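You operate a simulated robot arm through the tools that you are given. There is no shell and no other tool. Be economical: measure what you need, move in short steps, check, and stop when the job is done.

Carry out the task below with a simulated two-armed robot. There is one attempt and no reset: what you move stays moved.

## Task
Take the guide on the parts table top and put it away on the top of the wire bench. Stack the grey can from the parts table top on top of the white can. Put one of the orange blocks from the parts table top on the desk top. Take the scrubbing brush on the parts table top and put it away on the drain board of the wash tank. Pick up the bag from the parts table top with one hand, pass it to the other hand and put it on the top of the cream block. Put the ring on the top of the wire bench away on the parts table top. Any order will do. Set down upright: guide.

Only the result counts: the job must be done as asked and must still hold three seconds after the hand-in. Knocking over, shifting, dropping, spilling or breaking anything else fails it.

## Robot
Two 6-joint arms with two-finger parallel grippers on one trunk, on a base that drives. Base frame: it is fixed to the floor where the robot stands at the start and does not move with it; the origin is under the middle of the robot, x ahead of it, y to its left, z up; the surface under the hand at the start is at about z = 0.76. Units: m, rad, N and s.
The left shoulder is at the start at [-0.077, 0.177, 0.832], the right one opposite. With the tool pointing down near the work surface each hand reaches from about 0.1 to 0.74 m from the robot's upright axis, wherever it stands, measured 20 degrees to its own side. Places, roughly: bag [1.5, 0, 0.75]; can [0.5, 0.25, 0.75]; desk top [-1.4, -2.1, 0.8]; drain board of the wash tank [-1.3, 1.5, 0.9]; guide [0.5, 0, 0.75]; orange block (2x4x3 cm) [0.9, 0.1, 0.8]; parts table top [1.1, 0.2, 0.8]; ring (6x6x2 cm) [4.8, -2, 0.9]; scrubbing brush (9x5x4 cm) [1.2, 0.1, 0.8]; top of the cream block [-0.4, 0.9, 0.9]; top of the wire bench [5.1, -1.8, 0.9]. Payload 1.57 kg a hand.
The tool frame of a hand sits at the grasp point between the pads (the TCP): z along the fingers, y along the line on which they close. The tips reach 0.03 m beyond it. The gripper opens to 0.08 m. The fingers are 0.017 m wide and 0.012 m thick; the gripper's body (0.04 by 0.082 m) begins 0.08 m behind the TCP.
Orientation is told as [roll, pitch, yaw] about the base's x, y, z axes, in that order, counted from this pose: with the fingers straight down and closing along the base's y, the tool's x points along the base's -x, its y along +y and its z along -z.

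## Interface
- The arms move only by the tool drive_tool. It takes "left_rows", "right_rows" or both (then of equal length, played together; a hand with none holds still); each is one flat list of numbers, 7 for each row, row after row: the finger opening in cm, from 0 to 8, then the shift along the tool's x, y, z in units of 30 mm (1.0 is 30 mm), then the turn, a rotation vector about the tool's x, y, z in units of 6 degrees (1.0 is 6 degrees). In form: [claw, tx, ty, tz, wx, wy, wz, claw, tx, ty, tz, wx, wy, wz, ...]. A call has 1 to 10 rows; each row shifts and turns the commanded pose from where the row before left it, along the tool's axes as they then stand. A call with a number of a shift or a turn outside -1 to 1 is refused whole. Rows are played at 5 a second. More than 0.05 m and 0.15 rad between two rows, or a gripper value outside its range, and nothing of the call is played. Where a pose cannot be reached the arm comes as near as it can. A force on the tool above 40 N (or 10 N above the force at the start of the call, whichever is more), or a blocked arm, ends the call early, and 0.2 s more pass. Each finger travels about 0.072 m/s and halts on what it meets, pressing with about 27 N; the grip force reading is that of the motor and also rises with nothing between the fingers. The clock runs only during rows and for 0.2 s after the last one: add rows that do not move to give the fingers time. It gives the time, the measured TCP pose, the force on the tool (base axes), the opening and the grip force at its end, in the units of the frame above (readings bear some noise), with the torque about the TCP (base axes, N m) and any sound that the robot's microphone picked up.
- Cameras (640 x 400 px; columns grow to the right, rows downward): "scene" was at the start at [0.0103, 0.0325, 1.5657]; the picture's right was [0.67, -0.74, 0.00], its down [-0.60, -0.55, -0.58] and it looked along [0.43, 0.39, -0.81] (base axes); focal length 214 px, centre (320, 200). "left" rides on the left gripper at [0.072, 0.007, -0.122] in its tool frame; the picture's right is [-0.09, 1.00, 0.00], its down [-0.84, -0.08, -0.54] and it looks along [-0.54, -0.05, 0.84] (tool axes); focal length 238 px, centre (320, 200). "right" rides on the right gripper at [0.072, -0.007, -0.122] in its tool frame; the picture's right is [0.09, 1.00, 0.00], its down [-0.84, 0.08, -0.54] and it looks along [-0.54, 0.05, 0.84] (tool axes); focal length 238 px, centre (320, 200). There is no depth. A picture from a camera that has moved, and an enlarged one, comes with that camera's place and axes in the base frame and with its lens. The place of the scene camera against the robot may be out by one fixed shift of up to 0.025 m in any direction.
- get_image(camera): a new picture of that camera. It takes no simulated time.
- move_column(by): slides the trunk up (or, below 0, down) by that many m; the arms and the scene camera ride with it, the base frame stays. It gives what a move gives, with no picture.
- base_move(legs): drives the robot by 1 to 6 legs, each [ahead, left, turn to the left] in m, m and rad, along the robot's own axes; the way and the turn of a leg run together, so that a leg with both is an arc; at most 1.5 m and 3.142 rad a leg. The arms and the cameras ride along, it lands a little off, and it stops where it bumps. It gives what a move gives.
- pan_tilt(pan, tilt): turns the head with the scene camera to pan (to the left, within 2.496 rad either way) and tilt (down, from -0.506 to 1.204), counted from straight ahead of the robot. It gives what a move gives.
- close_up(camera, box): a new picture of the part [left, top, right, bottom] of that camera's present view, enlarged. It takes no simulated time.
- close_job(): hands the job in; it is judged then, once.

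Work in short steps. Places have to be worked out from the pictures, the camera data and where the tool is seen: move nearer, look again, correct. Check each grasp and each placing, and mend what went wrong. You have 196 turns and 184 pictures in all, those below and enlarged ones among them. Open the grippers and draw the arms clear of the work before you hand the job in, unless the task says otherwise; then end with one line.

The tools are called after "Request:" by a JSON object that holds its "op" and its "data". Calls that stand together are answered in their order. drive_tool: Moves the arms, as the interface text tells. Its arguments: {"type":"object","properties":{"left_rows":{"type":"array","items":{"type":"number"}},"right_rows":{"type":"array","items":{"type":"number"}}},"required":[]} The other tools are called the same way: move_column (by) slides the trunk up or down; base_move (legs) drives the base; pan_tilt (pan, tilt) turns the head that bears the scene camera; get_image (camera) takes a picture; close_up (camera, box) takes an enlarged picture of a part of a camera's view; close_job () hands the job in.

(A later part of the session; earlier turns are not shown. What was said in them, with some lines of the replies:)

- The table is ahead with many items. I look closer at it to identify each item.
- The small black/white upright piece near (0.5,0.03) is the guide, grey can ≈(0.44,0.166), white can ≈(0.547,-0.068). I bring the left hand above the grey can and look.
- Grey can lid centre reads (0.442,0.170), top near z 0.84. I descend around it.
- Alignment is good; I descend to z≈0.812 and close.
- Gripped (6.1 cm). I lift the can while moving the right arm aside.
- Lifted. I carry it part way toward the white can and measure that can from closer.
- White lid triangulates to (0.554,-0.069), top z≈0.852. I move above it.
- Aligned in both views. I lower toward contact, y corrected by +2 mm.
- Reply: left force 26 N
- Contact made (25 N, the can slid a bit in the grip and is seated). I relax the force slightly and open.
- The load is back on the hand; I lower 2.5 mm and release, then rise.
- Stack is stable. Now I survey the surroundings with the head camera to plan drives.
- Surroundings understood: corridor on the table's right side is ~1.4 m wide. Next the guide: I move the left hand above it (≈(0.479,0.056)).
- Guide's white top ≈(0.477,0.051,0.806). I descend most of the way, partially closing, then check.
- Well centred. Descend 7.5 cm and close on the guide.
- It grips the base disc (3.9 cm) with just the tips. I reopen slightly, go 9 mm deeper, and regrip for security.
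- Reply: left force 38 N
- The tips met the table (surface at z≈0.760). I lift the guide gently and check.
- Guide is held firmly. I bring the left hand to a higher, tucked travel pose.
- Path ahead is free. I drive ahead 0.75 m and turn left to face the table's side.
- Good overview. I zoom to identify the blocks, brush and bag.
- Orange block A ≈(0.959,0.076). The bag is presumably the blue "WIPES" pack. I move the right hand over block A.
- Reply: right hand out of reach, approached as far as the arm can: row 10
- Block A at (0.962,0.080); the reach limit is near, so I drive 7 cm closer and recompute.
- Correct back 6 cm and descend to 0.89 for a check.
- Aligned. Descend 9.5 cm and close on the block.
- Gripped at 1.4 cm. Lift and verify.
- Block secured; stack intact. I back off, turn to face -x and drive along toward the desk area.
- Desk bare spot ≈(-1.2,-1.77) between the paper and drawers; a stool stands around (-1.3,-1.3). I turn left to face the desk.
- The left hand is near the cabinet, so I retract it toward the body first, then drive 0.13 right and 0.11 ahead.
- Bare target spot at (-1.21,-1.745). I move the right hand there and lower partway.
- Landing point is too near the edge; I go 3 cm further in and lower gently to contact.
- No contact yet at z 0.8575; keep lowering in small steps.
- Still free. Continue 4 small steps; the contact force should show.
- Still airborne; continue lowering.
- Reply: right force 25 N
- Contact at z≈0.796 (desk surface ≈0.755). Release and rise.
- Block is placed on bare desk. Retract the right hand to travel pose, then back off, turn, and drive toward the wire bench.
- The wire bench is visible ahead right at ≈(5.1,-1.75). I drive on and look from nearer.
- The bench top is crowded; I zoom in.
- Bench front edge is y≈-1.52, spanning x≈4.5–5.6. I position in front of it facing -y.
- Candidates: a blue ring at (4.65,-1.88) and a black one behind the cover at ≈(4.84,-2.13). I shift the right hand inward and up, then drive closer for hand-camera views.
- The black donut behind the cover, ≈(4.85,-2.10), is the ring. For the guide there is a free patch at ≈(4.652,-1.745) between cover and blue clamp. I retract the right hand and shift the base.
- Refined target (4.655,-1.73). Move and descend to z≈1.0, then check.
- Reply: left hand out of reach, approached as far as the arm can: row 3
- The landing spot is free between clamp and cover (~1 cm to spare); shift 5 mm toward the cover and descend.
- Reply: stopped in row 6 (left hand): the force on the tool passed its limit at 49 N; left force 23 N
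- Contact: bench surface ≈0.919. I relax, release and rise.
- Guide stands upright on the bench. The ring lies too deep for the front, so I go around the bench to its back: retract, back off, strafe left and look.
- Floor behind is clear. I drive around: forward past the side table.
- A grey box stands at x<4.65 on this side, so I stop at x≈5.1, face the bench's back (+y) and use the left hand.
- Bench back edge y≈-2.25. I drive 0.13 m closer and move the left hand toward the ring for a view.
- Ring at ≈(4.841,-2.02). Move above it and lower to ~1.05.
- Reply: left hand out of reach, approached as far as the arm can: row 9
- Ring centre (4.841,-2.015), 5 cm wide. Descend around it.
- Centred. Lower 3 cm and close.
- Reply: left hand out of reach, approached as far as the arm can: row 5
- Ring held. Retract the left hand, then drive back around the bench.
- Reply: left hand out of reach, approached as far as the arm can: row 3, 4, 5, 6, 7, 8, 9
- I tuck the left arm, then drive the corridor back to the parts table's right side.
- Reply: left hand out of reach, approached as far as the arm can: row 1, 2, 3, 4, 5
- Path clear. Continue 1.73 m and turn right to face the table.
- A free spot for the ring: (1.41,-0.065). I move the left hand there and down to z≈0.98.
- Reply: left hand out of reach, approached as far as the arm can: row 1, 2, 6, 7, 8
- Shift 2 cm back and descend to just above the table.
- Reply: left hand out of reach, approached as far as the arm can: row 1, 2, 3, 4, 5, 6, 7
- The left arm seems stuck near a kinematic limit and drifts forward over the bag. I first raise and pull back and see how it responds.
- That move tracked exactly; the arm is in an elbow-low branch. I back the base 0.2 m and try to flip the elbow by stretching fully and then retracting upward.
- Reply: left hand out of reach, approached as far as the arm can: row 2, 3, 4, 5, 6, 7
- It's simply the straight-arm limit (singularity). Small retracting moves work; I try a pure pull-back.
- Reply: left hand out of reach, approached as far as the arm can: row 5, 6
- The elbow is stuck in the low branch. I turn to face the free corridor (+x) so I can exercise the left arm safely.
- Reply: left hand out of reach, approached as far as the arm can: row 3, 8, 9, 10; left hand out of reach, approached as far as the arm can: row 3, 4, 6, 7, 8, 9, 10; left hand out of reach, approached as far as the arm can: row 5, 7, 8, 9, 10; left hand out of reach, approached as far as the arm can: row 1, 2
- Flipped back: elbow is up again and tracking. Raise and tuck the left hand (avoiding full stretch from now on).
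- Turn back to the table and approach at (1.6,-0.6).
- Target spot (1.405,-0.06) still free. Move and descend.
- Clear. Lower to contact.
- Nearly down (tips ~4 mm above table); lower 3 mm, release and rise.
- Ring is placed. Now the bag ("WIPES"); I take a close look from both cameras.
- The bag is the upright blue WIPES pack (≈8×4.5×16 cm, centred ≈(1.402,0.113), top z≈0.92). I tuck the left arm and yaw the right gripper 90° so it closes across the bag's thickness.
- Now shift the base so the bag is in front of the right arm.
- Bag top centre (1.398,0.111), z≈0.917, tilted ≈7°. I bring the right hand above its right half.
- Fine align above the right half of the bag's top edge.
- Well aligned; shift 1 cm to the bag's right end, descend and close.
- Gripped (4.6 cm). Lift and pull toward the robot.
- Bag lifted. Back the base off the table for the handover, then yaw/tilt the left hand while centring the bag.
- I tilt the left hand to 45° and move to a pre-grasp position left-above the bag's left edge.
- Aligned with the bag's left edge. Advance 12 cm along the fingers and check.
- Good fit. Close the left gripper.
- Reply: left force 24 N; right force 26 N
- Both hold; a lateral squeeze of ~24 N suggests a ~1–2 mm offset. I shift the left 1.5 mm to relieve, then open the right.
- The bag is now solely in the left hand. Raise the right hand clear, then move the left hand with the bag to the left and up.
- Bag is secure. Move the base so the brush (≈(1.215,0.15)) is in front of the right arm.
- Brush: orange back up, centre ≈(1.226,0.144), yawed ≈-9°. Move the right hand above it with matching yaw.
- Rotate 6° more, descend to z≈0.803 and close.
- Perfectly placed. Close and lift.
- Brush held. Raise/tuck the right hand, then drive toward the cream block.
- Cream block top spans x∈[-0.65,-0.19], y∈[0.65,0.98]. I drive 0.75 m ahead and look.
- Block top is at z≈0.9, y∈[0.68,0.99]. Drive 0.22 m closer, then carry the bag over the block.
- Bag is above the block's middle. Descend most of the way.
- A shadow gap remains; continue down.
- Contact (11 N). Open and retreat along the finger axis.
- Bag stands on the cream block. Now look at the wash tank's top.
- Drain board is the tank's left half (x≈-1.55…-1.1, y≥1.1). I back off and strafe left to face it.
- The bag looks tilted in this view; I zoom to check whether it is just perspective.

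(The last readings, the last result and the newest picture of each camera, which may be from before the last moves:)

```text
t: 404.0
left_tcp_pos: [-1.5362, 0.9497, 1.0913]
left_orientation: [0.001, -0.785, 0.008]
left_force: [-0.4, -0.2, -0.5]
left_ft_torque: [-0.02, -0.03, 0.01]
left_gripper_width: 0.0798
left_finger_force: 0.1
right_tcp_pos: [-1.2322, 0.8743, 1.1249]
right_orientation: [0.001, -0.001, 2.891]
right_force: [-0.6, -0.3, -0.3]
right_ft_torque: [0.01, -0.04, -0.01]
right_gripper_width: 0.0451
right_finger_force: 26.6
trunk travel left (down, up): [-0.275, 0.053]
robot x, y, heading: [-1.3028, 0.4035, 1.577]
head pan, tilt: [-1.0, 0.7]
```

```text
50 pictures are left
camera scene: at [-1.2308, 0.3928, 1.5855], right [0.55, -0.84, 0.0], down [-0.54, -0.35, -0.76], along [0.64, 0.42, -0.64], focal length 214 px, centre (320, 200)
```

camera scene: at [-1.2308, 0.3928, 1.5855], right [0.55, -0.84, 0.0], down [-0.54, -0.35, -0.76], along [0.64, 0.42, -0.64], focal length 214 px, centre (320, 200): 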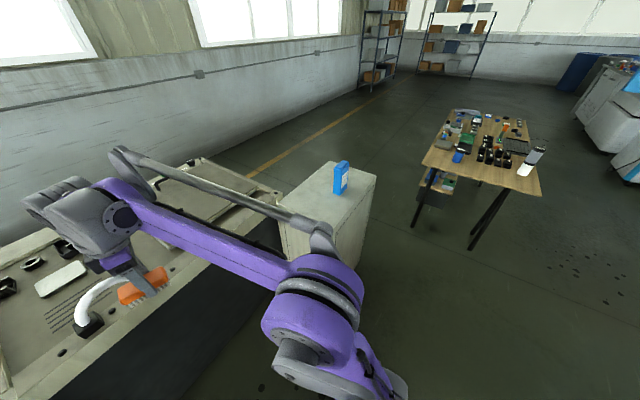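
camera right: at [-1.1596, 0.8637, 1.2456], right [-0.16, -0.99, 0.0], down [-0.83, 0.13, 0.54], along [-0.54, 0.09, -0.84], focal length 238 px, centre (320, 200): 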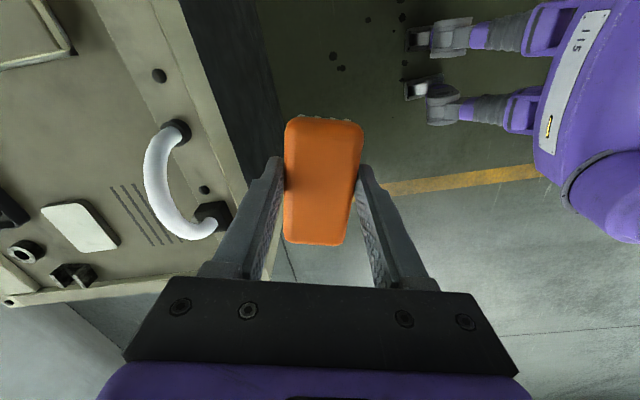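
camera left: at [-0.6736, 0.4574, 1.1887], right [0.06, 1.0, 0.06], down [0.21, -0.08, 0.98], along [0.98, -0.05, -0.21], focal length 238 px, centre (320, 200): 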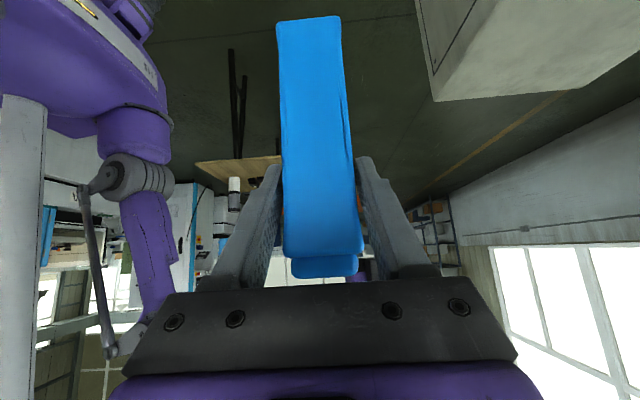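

Bag is upright. For the brush I target a clear spot on the drain board ≈(-1.29,1.26), beyond the white hose. Tuck the left hand back, raise the right a little and drive in.

Request:
{"op": "drive_tool", "data": {"left_rows": [8, 0, -0.9, -0.3, 0, 0, 0, 8, 0, -0.9, -0.3, 0, 0, 0, 8, 0, -0.9, -0.3, 0, 0, 0, 8, 0, -0.9, 0, 0, 0, 0, 8, 0, -0.9, 0, 0, 0, 0, 8, 0, -0.9, 0, 0, 0, 0], "right_rows": [2, 0, 0, -0.5, 0, 0, 0, 2, 0, 0, -0.5, 0, 0, 0, 2, 0, 0, -0.3, 0, 0, 0, 2, 0, 0, 0, 0, 0, 0, 2, 0, 0, 0, 0, 0, 0, 2, 0, 0, 0, 0, 0, 0]}}

Request:
{"op": "base_move", "data": {"legs": [[0, 0.08, 0], [0.25, 0, 0]]}}

Request:
{"op": "pan_tilt", "data": {"pan": 0, "tilt": 0.9}}

Request:
{"op": "get_image", "data": {"camera": "scene"}}

Request:
{"op": "get_image", "data": {"camera": "right"}}

```text
t: 405.4
left_tcp_pos: [-1.5521, 0.7865, 1.1075]
left_orientation: [0.002, -0.784, 0.006]
left_force: [-0.4, 0.8, -0.1]
left_ft_torque: [0.01, 0.01, 0.02]
left_gripper_width: 0.0799
left_finger_force: 0.0
right_tcp_pos: [-1.2303, 0.8747, 1.1643]
right_orientation: [-0.001, 0.002, 2.892]
right_force: [-0.5, 0.4, -2.1]
right_ft_torque: [-0.01, 0.02, -0.03]
right_gripper_width: 0.0453
right_finger_force: 26.8
trunk travel left (down, up): [-0.275, 0.053]
robot x, y, heading: [-1.2992, 0.404, 1.577]
head pan, tilt: [-1.0, 0.7]
```

```text
t: 408.2
left_tcp_pos: [-1.6346, 1.0312, 1.1086]
left_orientation: [0.0, -0.785, 0.008]
left_force: [0.7, 0.9, -0.1]
left_ft_torque: [0.0, 0.01, -0.02]
left_gripper_width: 0.0798
left_finger_force: 0.0
right_tcp_pos: [-1.3126, 1.119, 1.1642]
right_orientation: [0.0, 0.0, 2.892]
right_force: [-0.8, 0.4, -0.2]
right_ft_torque: [0.03, 0.0, -0.02]
right_gripper_width: 0.045
right_finger_force: 27.1
trunk travel left (down, up): [-0.275, 0.053]
robot x, y, heading: [-1.3818, 0.6476, 1.581]
head pan, tilt: [-1.0, 0.7]
```

```text
t: 409.5
left_tcp_pos: [-1.6345, 1.0318, 1.1085]
left_orientation: [0.001, -0.786, 0.006]
left_force: [1.2, -0.2, -0.1]
left_ft_torque: [-0.03, -0.02, 0.02]
left_gripper_width: 0.0802
left_finger_force: 0.0
right_tcp_pos: [-1.3124, 1.1181, 1.1637]
right_orientation: [-0.002, 0.0, 2.894]
right_force: [0.2, -0.1, -1.3]
right_ft_torque: [-0.01, -0.01, -0.03]
right_gripper_width: 0.0452
right_finger_force: 27.3
trunk travel left (down, up): [-0.275, 0.053]
robot x, y, heading: [-1.385, 0.649, 1.576]
head pan, tilt: [0.0, 0.901]
```

```text
49 pictures are left
camera scene: at [-1.3844, 0.6659, 1.5694], right [1.0, 0.01, 0.0], down [0.0, -0.78, -0.62], along [0.0, 0.62, -0.78], focal length 214 px, centre (320, 200)
```

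scene: 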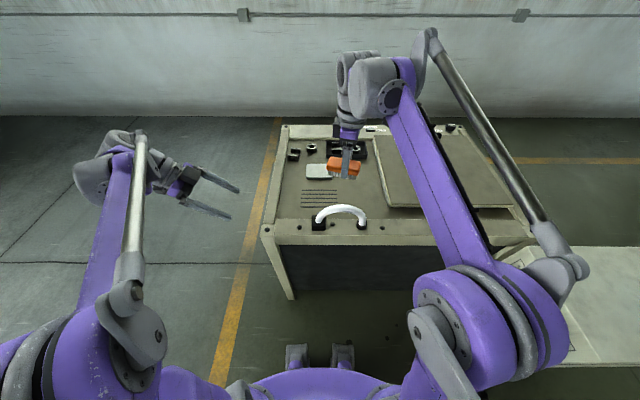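

```text
48 pictures are left
camera right: at [-1.2413, 1.1078, 1.2847], right [-0.16, -0.99, 0.0], down [-0.83, 0.13, 0.54], along [-0.54, 0.09, -0.84], focal length 238 px, centre (320, 200)
```

right: 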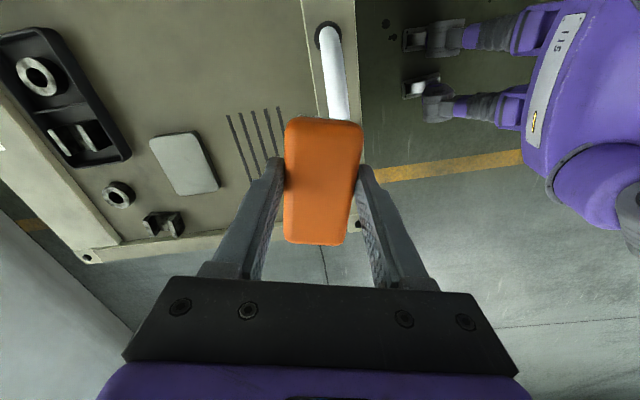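

Free spot ≈(-1.25,1.25) right of the grooves. I creep 4 cm closer, then descend diagonally beyond the hose.

Request:
{"op": "base_move", "data": {"legs": [[0.04, 0, 0]]}}

Request:
{"op": "drive_tool", "data": {"right_rows": [2, 0, 0, 0.8, 0, 0, 0, 2, 0.1, -0.4, 0.8, 0, 0, 0, 2, 0.3, -0.7, 0.6, 0, 0, 0, 2, 0.3, -0.8, 0.6, 0, 0, 0, 2, 0.3, -0.8, 0.6, 0, 0, 0, 2, 0.3, -0.7, 0.6, 0, 0, 0, 2, 0, 0, 0.6, 0, 0, 0, 2, 0, 0, 0, 0, 0, 0]}}

Request:
{"op": "get_image", "data": {"camera": "scene"}}

Request:
{"op": "get_image", "data": {"camera": "right"}}

```text
t: 410.4
left_tcp_pos: [-1.635, 1.0704, 1.1088]
left_orientation: [0.001, -0.785, 0.009]
left_force: [-0.6, -0.5, -0.1]
left_ft_torque: [0.01, -0.05, 0.01]
left_gripper_width: 0.0801
left_finger_force: 0.0
right_tcp_pos: [-1.3139, 1.1577, 1.1642]
right_orientation: [0.0, -0.001, 2.89]
right_force: [-0.2, 0.0, -0.7]
right_ft_torque: [0.02, 0.0, 0.02]
right_gripper_width: 0.0454
right_finger_force: 26.8
trunk travel left (down, up): [-0.275, 0.053]
robot x, y, heading: [-1.3828, 0.6892, 1.579]
head pan, tilt: [0.0, 0.901]
```

```text
t: 412.2
left_tcp_pos: [-1.6356, 1.071, 1.1079]
left_orientation: [0.0, -0.786, 0.009]
left_force: [-0.2, 0.2, -0.8]
left_ft_torque: [-0.03, 0.05, 0.01]
left_gripper_width: 0.0798
left_finger_force: 0.0
right_tcp_pos: [-1.2495, 1.2473, 1.0246]
right_orientation: [0.0, 0.0, 2.892]
right_force: [-0.1, 0.8, -1.1]
right_ft_torque: [-0.01, 0.04, -0.01]
right_gripper_width: 0.0451
right_finger_force: 26.8
trunk travel left (down, up): [-0.275, 0.053]
robot x, y, heading: [-1.3812, 0.6876, 1.579]
head pan, tilt: [0.0, 0.901]
```

```text
47 pictures are left
camera scene: at [-1.3847, 0.7053, 1.5694], right [1.0, 0.01, 0.0], down [0.01, -0.78, -0.62], along [-0.01, 0.62, -0.78], focal length 214 px, centre (320, 200)
```

scene: 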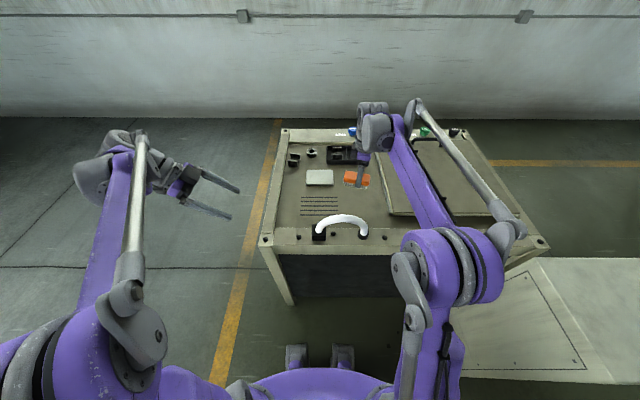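

```text
46 pictures are left
camera right: at [-1.1778, 1.2359, 1.1459], right [-0.16, -0.99, 0.0], down [-0.83, 0.13, 0.54], along [-0.54, 0.08, -0.84], focal length 238 px, centre (320, 200)
```

right: 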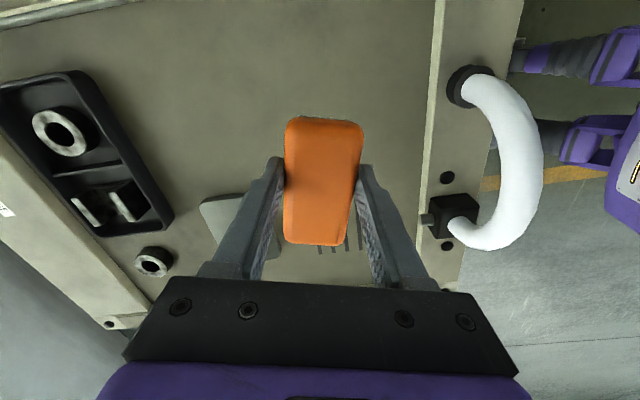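

Clear spot below. Lower in stages.

Request:
{"op": "drive_tool", "data": {"right_rows": [2, 0, 0, 0.7, 0, 0, 0, 2, 0, 0, 0.7, 0, 0, 0, 2, 0, 0, 0.5, 0, 0, 0, 2, 0, 0, 0.2, 0, 0, 0, 2, 0, 0, 0, 0, 0, 0]}}

Request:
{"op": "drive_tool", "data": {"right_rows": [2, 0, 0, 0.15, 0, 0, 0, 2, 0, 0, 0.15, 0, 0, 0, 2, 0, 0, 0.15, 0, 0, 0, 2, 0, 0, 0, 0, 0, 0]}}

Request:
{"op": "get_image", "data": {"camera": "right"}}

```text
t: 413.4
left_tcp_pos: [-1.6361, 1.0713, 1.1087]
left_orientation: [0.0, -0.785, 0.008]
left_force: [1.1, 0.2, 0.7]
left_ft_torque: [-0.02, 0.02, -0.01]
left_gripper_width: 0.0799
left_finger_force: 0.2
right_tcp_pos: [-1.2484, 1.2477, 0.9626]
right_orientation: [0.001, 0.0, 2.892]
right_force: [-0.1, 0.4, -1.3]
right_ft_torque: [0.0, -0.03, 0.02]
right_gripper_width: 0.0455
right_finger_force: 27.1
trunk travel left (down, up): [-0.275, 0.053]
robot x, y, heading: [-1.381, 0.686, 1.577]
head pan, tilt: [0.0, 0.901]
```

```text
t: 414.4
left_tcp_pos: [-1.6349, 1.0696, 1.1086]
left_orientation: [-0.002, -0.784, 0.009]
left_force: [0.8, 0.9, -0.2]
left_ft_torque: [-0.06, -0.01, 0.02]
left_gripper_width: 0.08
left_finger_force: 0.1
right_tcp_pos: [-1.2493, 1.248, 0.9494]
right_orientation: [0.0, 0.001, 2.891]
right_force: [0.2, -0.1, -0.9]
right_ft_torque: [-0.04, -0.02, -0.02]
right_gripper_width: 0.045
right_finger_force: 26.9
trunk travel left (down, up): [-0.275, 0.053]
robot x, y, heading: [-1.383, 0.6848, 1.58]
head pan, tilt: [0.0, 0.901]
```

```text
45 pictures are left
camera right: at [-1.1786, 1.2364, 1.0703], right [-0.16, -0.99, 0.0], down [-0.83, 0.13, 0.54], along [-0.54, 0.08, -0.84], focal length 238 px, centre (320, 200)
```

right: 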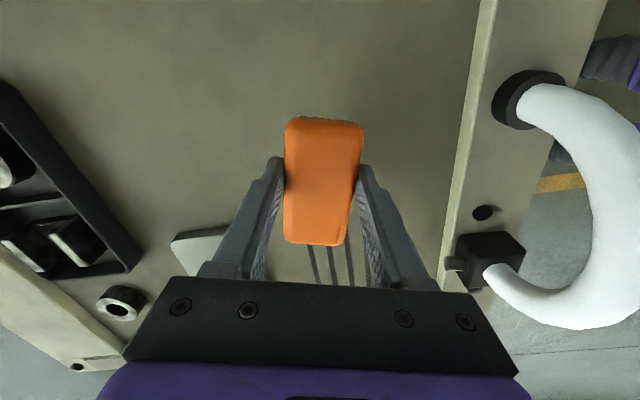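

Request:
{"op": "drive_tool", "data": {"right_rows": [2, 0, 0, 0.15, 0, 0, 0, 2, 0, 0, 0.15, 0, 0, 0, 2, 0, 0, 0.15, 0, 0, 0, 2, 0, 0, 0, 0, 0, 0]}}

Request:
{"op": "drive_tool", "data": {"right_rows": [2, 0, 0, 0.12, 0, 0, 0, 2, 0, 0, 0.12, 0, 0, 0, 2, 0, 0, 0, 0, 0, 0]}}

Request:
{"op": "drive_tool", "data": {"right_rows": [2, 0, 0, 0.12, 0, 0, 0, 2, 0, 0, 0.12, 0, 0, 0, 2, 0, 0, 0, 0, 0, 0]}}

```text
t: 415.4
left_tcp_pos: [-1.6355, 1.0707, 1.1068]
left_orientation: [-0.002, -0.786, 0.008]
left_force: [-0.4, 0.0, 0.2]
left_ft_torque: [0.02, -0.02, 0.0]
left_gripper_width: 0.0801
left_finger_force: 0.1
right_tcp_pos: [-1.2503, 1.2476, 0.9356]
right_orientation: [0.001, -0.001, 2.891]
right_force: [0.9, 1.3, -0.9]
right_ft_torque: [-0.02, 0.02, 0.02]
right_gripper_width: 0.0452
right_finger_force: 26.9
trunk travel left (down, up): [-0.275, 0.053]
robot x, y, heading: [-1.3832, 0.6835, 1.577]
head pan, tilt: [0.0, 0.901]
```

```text
t: 416.2
left_tcp_pos: [-1.6365, 1.0713, 1.1091]
left_orientation: [-0.001, -0.786, 0.009]
left_force: [0.8, 0.1, 0.0]
left_ft_torque: [-0.01, -0.02, 0.03]
left_gripper_width: 0.0803
left_finger_force: 0.0
right_tcp_pos: [-1.2506, 1.248, 0.9278]
right_orientation: [0.002, 0.0, 2.893]
right_force: [0.2, 0.6, -0.6]
right_ft_torque: [0.01, 0.02, 0.05]
right_gripper_width: 0.0451
right_finger_force: 27.0
trunk travel left (down, up): [-0.275, 0.053]
robot x, y, heading: [-1.3849, 0.6847, 1.579]
head pan, tilt: [0.0, 0.901]
```

```text
t: 417.0
left_tcp_pos: [-1.6352, 1.0704, 1.1077]
left_orientation: [-0.002, -0.786, 0.007]
left_force: [0.2, 0.1, 0.0]
left_ft_torque: [-0.03, 0.0, 0.0]
left_gripper_width: 0.0802
left_finger_force: 0.0
right_tcp_pos: [-1.2502, 1.2469, 0.9216]
right_orientation: [0.001, 0.0, 2.892]
right_force: [-0.3, -1.3, -0.6]
right_ft_torque: [0.01, -0.01, 0.01]
right_gripper_width: 0.0453
right_finger_force: 26.9
trunk travel left (down, up): [-0.275, 0.053]
robot x, y, heading: [-1.3839, 0.6829, 1.579]
head pan, tilt: [0.0, 0.901]
```

Bottom at z≈0.879, no contact yet; continue gently.

Request:
{"op": "drive_tool", "data": {"right_rows": [2, 0, 0, 0.12, 0, 0, 0, 2, 0, 0, 0.12, 0, 0, 0, 2, 0, 0, 0, 0, 0, 0]}}

Request:
{"op": "drive_tool", "data": {"right_rows": [2, 0, 0, 0.12, 0, 0, 0, 2, 0, 0, 0.12, 0, 0, 0, 2, 0, 0, 0, 0, 0, 0]}}

Request:
{"op": "get_image", "data": {"camera": "right"}}

```text
t: 417.8
left_tcp_pos: [-1.6366, 1.0705, 1.1084]
left_orientation: [-0.003, -0.785, 0.008]
left_force: [-0.5, 0.4, -0.7]
left_ft_torque: [0.01, 0.0, -0.01]
left_gripper_width: 0.0803
left_finger_force: 0.0
right_tcp_pos: [-1.2514, 1.2472, 0.9152]
right_orientation: [-0.001, -0.001, 2.892]
right_force: [0.1, -0.1, -0.8]
right_ft_torque: [0.05, 0.0, 0.01]
right_gripper_width: 0.0452
right_finger_force: 26.5
trunk travel left (down, up): [-0.275, 0.053]
robot x, y, heading: [-1.381, 0.6846, 1.579]
head pan, tilt: [0.0, 0.901]
```

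```text
t: 418.6
left_tcp_pos: [-1.6354, 1.0713, 1.1086]
left_orientation: [-0.001, -0.787, 0.008]
left_force: [0.2, 1.2, 0.4]
left_ft_torque: [0.01, -0.02, -0.01]
left_gripper_width: 0.0802
left_finger_force: 0.0
right_tcp_pos: [-1.2503, 1.2463, 0.9077]
right_orientation: [-0.001, 0.002, 2.891]
right_force: [-0.3, -0.2, -0.5]
right_ft_torque: [0.01, -0.01, 0.01]
right_gripper_width: 0.0453
right_finger_force: 27.0
trunk travel left (down, up): [-0.275, 0.053]
robot x, y, heading: [-1.3783, 0.6852, 1.576]
head pan, tilt: [0.0, 0.901]
```

```text
44 pictures are left
camera right: at [-1.1792, 1.2361, 1.0279], right [-0.16, -0.99, 0.0], down [-0.83, 0.13, 0.54], along [-0.54, 0.08, -0.84], focal length 238 px, centre (320, 200)
```

right: 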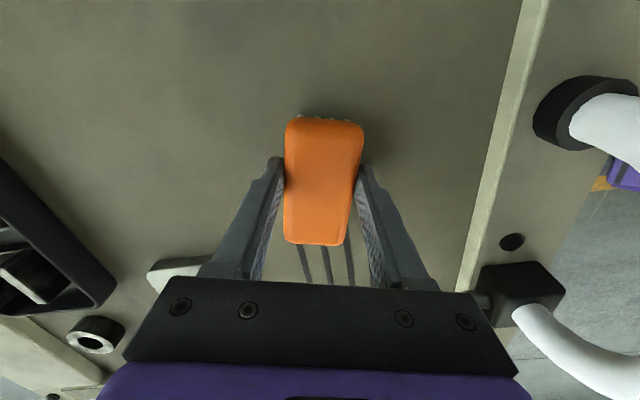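

Request:
{"op": "drive_tool", "data": {"right_rows": [2, 0, 0, 0.12, 0, 0, 0, 2, 0, 0, 0.12, 0, 0, 0, 2, 0, 0, 0, 0, 0, 0]}}

Request:
{"op": "drive_tool", "data": {"right_rows": [2, 0, 0, 0.12, 0, 0, 0, 2, 0, 0, 0.12, 0, 0, 0, 2, 0, 0, 0, 0, 0, 0]}}

Request:
{"op": "drive_tool", "data": {"right_rows": [2, 0, 0, 0.12, 0, 0, 0, 2, 0, 0, 0.12, 0, 0, 0, 2, 0, 0, 0, 0, 0, 0]}}

```text
t: 419.4
left_tcp_pos: [-1.6359, 1.0696, 1.1089]
left_orientation: [0.002, -0.787, 0.008]
left_force: [-0.2, -0.8, 0.1]
left_ft_torque: [0.01, -0.01, 0.01]
left_gripper_width: 0.0802
left_finger_force: 0.1
right_tcp_pos: [-1.2511, 1.2458, 0.901]
right_orientation: [-0.002, 0.001, 2.891]
right_force: [0.8, 4.4, 24.4]
right_ft_torque: [0.04, -0.02, -0.05]
right_gripper_width: 0.0454
right_finger_force: 27.2
trunk travel left (down, up): [-0.275, 0.053]
robot x, y, heading: [-1.3834, 0.6856, 1.58]
head pan, tilt: [0.0, 0.901]
```

```text
t: 419.9
left_tcp_pos: [-1.636, 1.0698, 1.1098]
left_orientation: [0.001, -0.785, 0.008]
left_force: [0.4, -0.7, -0.2]
left_ft_torque: [-0.02, -0.03, 0.0]
left_gripper_width: 0.0797
left_finger_force: 0.2
right_tcp_pos: [-1.2511, 1.2478, 0.8985]
right_orientation: [0.0, 0.0, 2.891]
right_force: [0.9, -0.4, 22.2]
right_ft_torque: [-0.04, 0.08, 0.01]
right_gripper_width: 0.0452
right_finger_force: 26.7
trunk travel left (down, up): [-0.275, 0.053]
robot x, y, heading: [-1.3846, 0.6865, 1.579]
head pan, tilt: [0.0, 0.901]
stopped in row 2 (right hand): the force on the tool passed its limit at 44 N (the readings are from after the stop); the commanded pose is now the measured one
```

```text
t: 420.2
left_tcp_pos: [-1.6351, 1.0685, 1.1083]
left_orientation: [0.001, -0.785, 0.008]
left_force: [-0.1, 0.6, -0.1]
left_ft_torque: [0.01, -0.01, -0.03]
left_gripper_width: 0.08
left_finger_force: 0.0
right_tcp_pos: [-1.252, 1.2471, 0.8982]
right_orientation: [-0.003, 0.002, 2.892]
right_force: [0.5, -3.8, 24.2]
right_ft_torque: [-0.14, 0.01, -0.02]
right_gripper_width: 0.0452
right_finger_force: 26.7
trunk travel left (down, up): [-0.275, 0.053]
robot x, y, heading: [-1.3839, 0.6862, 1.575]
head pan, tilt: [0.0, 0.901]
stopped in row 1 (right hand): the force on the tool passed its limit at 46 N (the readings are from after the stop); the commanded pose is now the measured one
```

Firm contact. Relax slightly, open and rise.

Request:
{"op": "drive_tool", "data": {"right_rows": [2, 0, 0, -0.06, 0, 0, 0, 2, 0, 0, 0, 0, 0, 0, 6, 0, 0, 0, 0, 0, 0, 7.5, 0, 0, 0, 0, 0, 0, 7.5, 0, 0, 0, 0, 0, 0, 7.5, 0, 0, -0.4, 0, 0, 0, 7.5, 0, 0, -0.8, 0, 0, 0, 7.5, 0, 0, -0.9, 0, 0, 0, 7.5, 0, 0, -0.9, 0, 0, 0, 7.5, 0, 0, -0.9, 0, 0, 0]}}

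Request:
{"op": "get_image", "data": {"camera": "right"}}

Request:
{"op": "get_image", "data": {"camera": "scene"}}

```text
t: 422.4
left_tcp_pos: [-1.6352, 1.0707, 1.1084]
left_orientation: [0.0, -0.786, 0.009]
left_force: [-0.4, 0.2, 0.3]
left_ft_torque: [-0.01, -0.01, -0.02]
left_gripper_width: 0.08
left_finger_force: 0.1
right_tcp_pos: [-1.2515, 1.2473, 1.0148]
right_orientation: [-0.001, 0.0, 2.893]
right_force: [-0.5, 0.6, -0.5]
right_ft_torque: [0.02, 0.0, -0.02]
right_gripper_width: 0.0749
right_finger_force: 0.0
trunk travel left (down, up): [-0.275, 0.053]
robot x, y, heading: [-1.3849, 0.6865, 1.575]
head pan, tilt: [0.0, 0.901]
```

```text
43 pictures are left
camera right: at [-1.18, 1.236, 1.1356], right [-0.16, -0.99, 0.0], down [-0.83, 0.13, 0.54], along [-0.53, 0.09, -0.84], focal length 238 px, centre (320, 200)
```

right: 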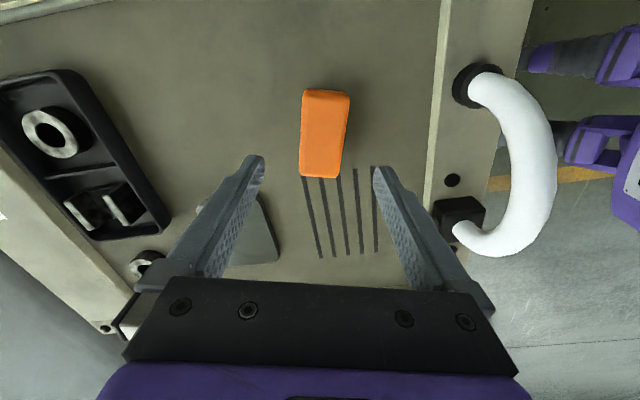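

```text
42 pictures are left
camera scene: at [-1.3847, 0.705, 1.5693], right [1.0, 0.01, 0.0], down [0.01, -0.78, -0.62], along [0.0, 0.62, -0.78], focal length 214 px, centre (320, 200)
```

scene: 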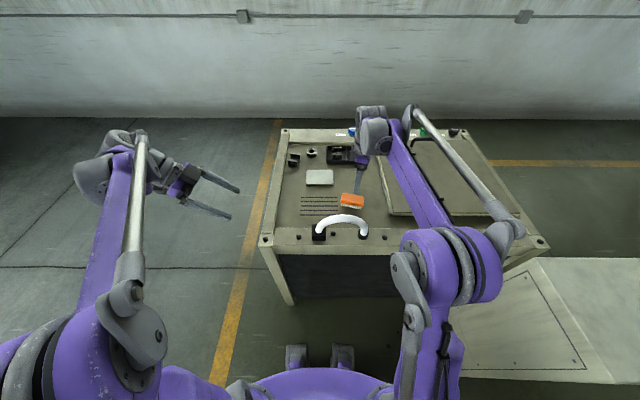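

Brush lies on the drain board. Draw the right arm up and back, back off, and check the final scene.

Request:
{"op": "drive_tool", "data": {"right_rows": [7.5, 0, 0.1, -0.9, 0, 0, 0, 7.5, 0, 0.3, -0.9, 0, 0, 0, 7.5, 0, 0.6, -0.7, 0, 0, 0, 7.5, 0, 0.8, -0.5, 0, 0, 0, 7.5, 0, 0.8, 0, 0, 0, 0, 7.5, 0, 0.8, 0, 0, 0, 0, 7.5, 0, 0.8, 0, 0, 0, 0]}}

Request:
{"op": "base_move", "data": {"legs": [[-0.4, 0, 0]]}}

Request:
{"op": "pan_tilt", "data": {"pan": -0.8, "tilt": 0.6}}

Request:
{"op": "get_image", "data": {"camera": "scene"}}

```text
t: 424.0
left_tcp_pos: [-1.6355, 1.0699, 1.1094]
left_orientation: [0.002, -0.785, 0.007]
left_force: [-0.3, 0.0, 0.3]
left_ft_torque: [0.04, 0.0, -0.01]
left_gripper_width: 0.0798
left_finger_force: 0.0
right_tcp_pos: [-1.2829, 1.1246, 1.105]
right_orientation: [-0.003, 0.001, 2.892]
right_force: [-0.4, 0.1, 1.0]
right_ft_torque: [0.02, -0.03, 0.01]
right_gripper_width: 0.0752
right_finger_force: 0.1
trunk travel left (down, up): [-0.275, 0.053]
robot x, y, heading: [-1.3817, 0.6862, 1.583]
head pan, tilt: [0.0, 0.901]
```

```text
t: 426.5
left_tcp_pos: [-1.6317, 0.6731, 1.1084]
left_orientation: [0.002, -0.784, 0.008]
left_force: [-0.8, 0.2, 1.5]
left_ft_torque: [0.01, 0.0, -0.03]
left_gripper_width: 0.08
left_finger_force: 0.1
right_tcp_pos: [-1.2773, 0.7264, 1.1042]
right_orientation: [-0.002, 0.0, 2.892]
right_force: [0.2, 0.8, -0.1]
right_ft_torque: [0.02, -0.04, 0.01]
right_gripper_width: 0.0748
right_finger_force: 0.1
trunk travel left (down, up): [-0.275, 0.053]
robot x, y, heading: [-1.3802, 0.2901, 1.579]
head pan, tilt: [0.0, 0.901]
```

```text
t: 427.6
left_tcp_pos: [-1.632, 0.6736, 1.109]
left_orientation: [-0.001, -0.785, 0.006]
left_force: [0.4, 1.1, 1.3]
left_ft_torque: [0.0, -0.01, -0.03]
left_gripper_width: 0.0803
left_finger_force: 0.1
right_tcp_pos: [-1.2781, 0.727, 1.1049]
right_orientation: [0.0, -0.001, 2.891]
right_force: [0.7, -0.1, 0.2]
right_ft_torque: [0.01, 0.02, 0.04]
right_gripper_width: 0.0749
right_finger_force: 0.0
trunk travel left (down, up): [-0.275, 0.053]
robot x, y, heading: [-1.3808, 0.2922, 1.574]
head pan, tilt: [-0.799, 0.6]
```

```text
41 pictures are left
camera scene: at [-1.3183, 0.2932, 1.5941], right [0.7, -0.71, 0.0], down [-0.4, -0.4, -0.82], along [0.59, 0.58, -0.57], focal length 214 px, centre (320, 200)
```

scene: 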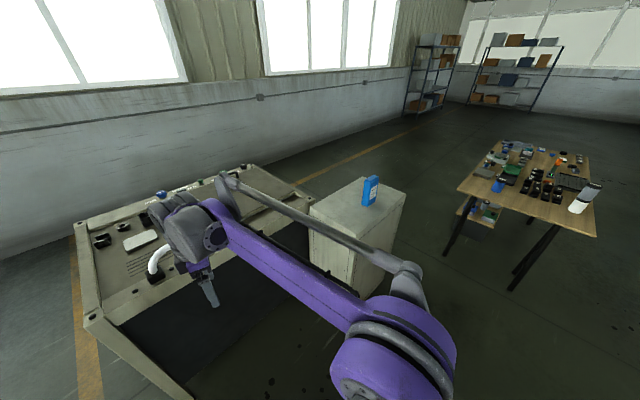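

The bag, the stacked cans and the brush are all in place, both grippers are open, and both arms are clear of the work. I hand the job in.

Request:
{"op": "close_job", "data": {}}

```text
The job is handed in.
```

All six tasks are done and the job is handed in: the guide is upright on the wire bench, the grey can is on the white can, one orange block is on the desk, the brush is on the drain board, the bag was passed from right hand to left and is on the cream block, and the ring is on the parts table.
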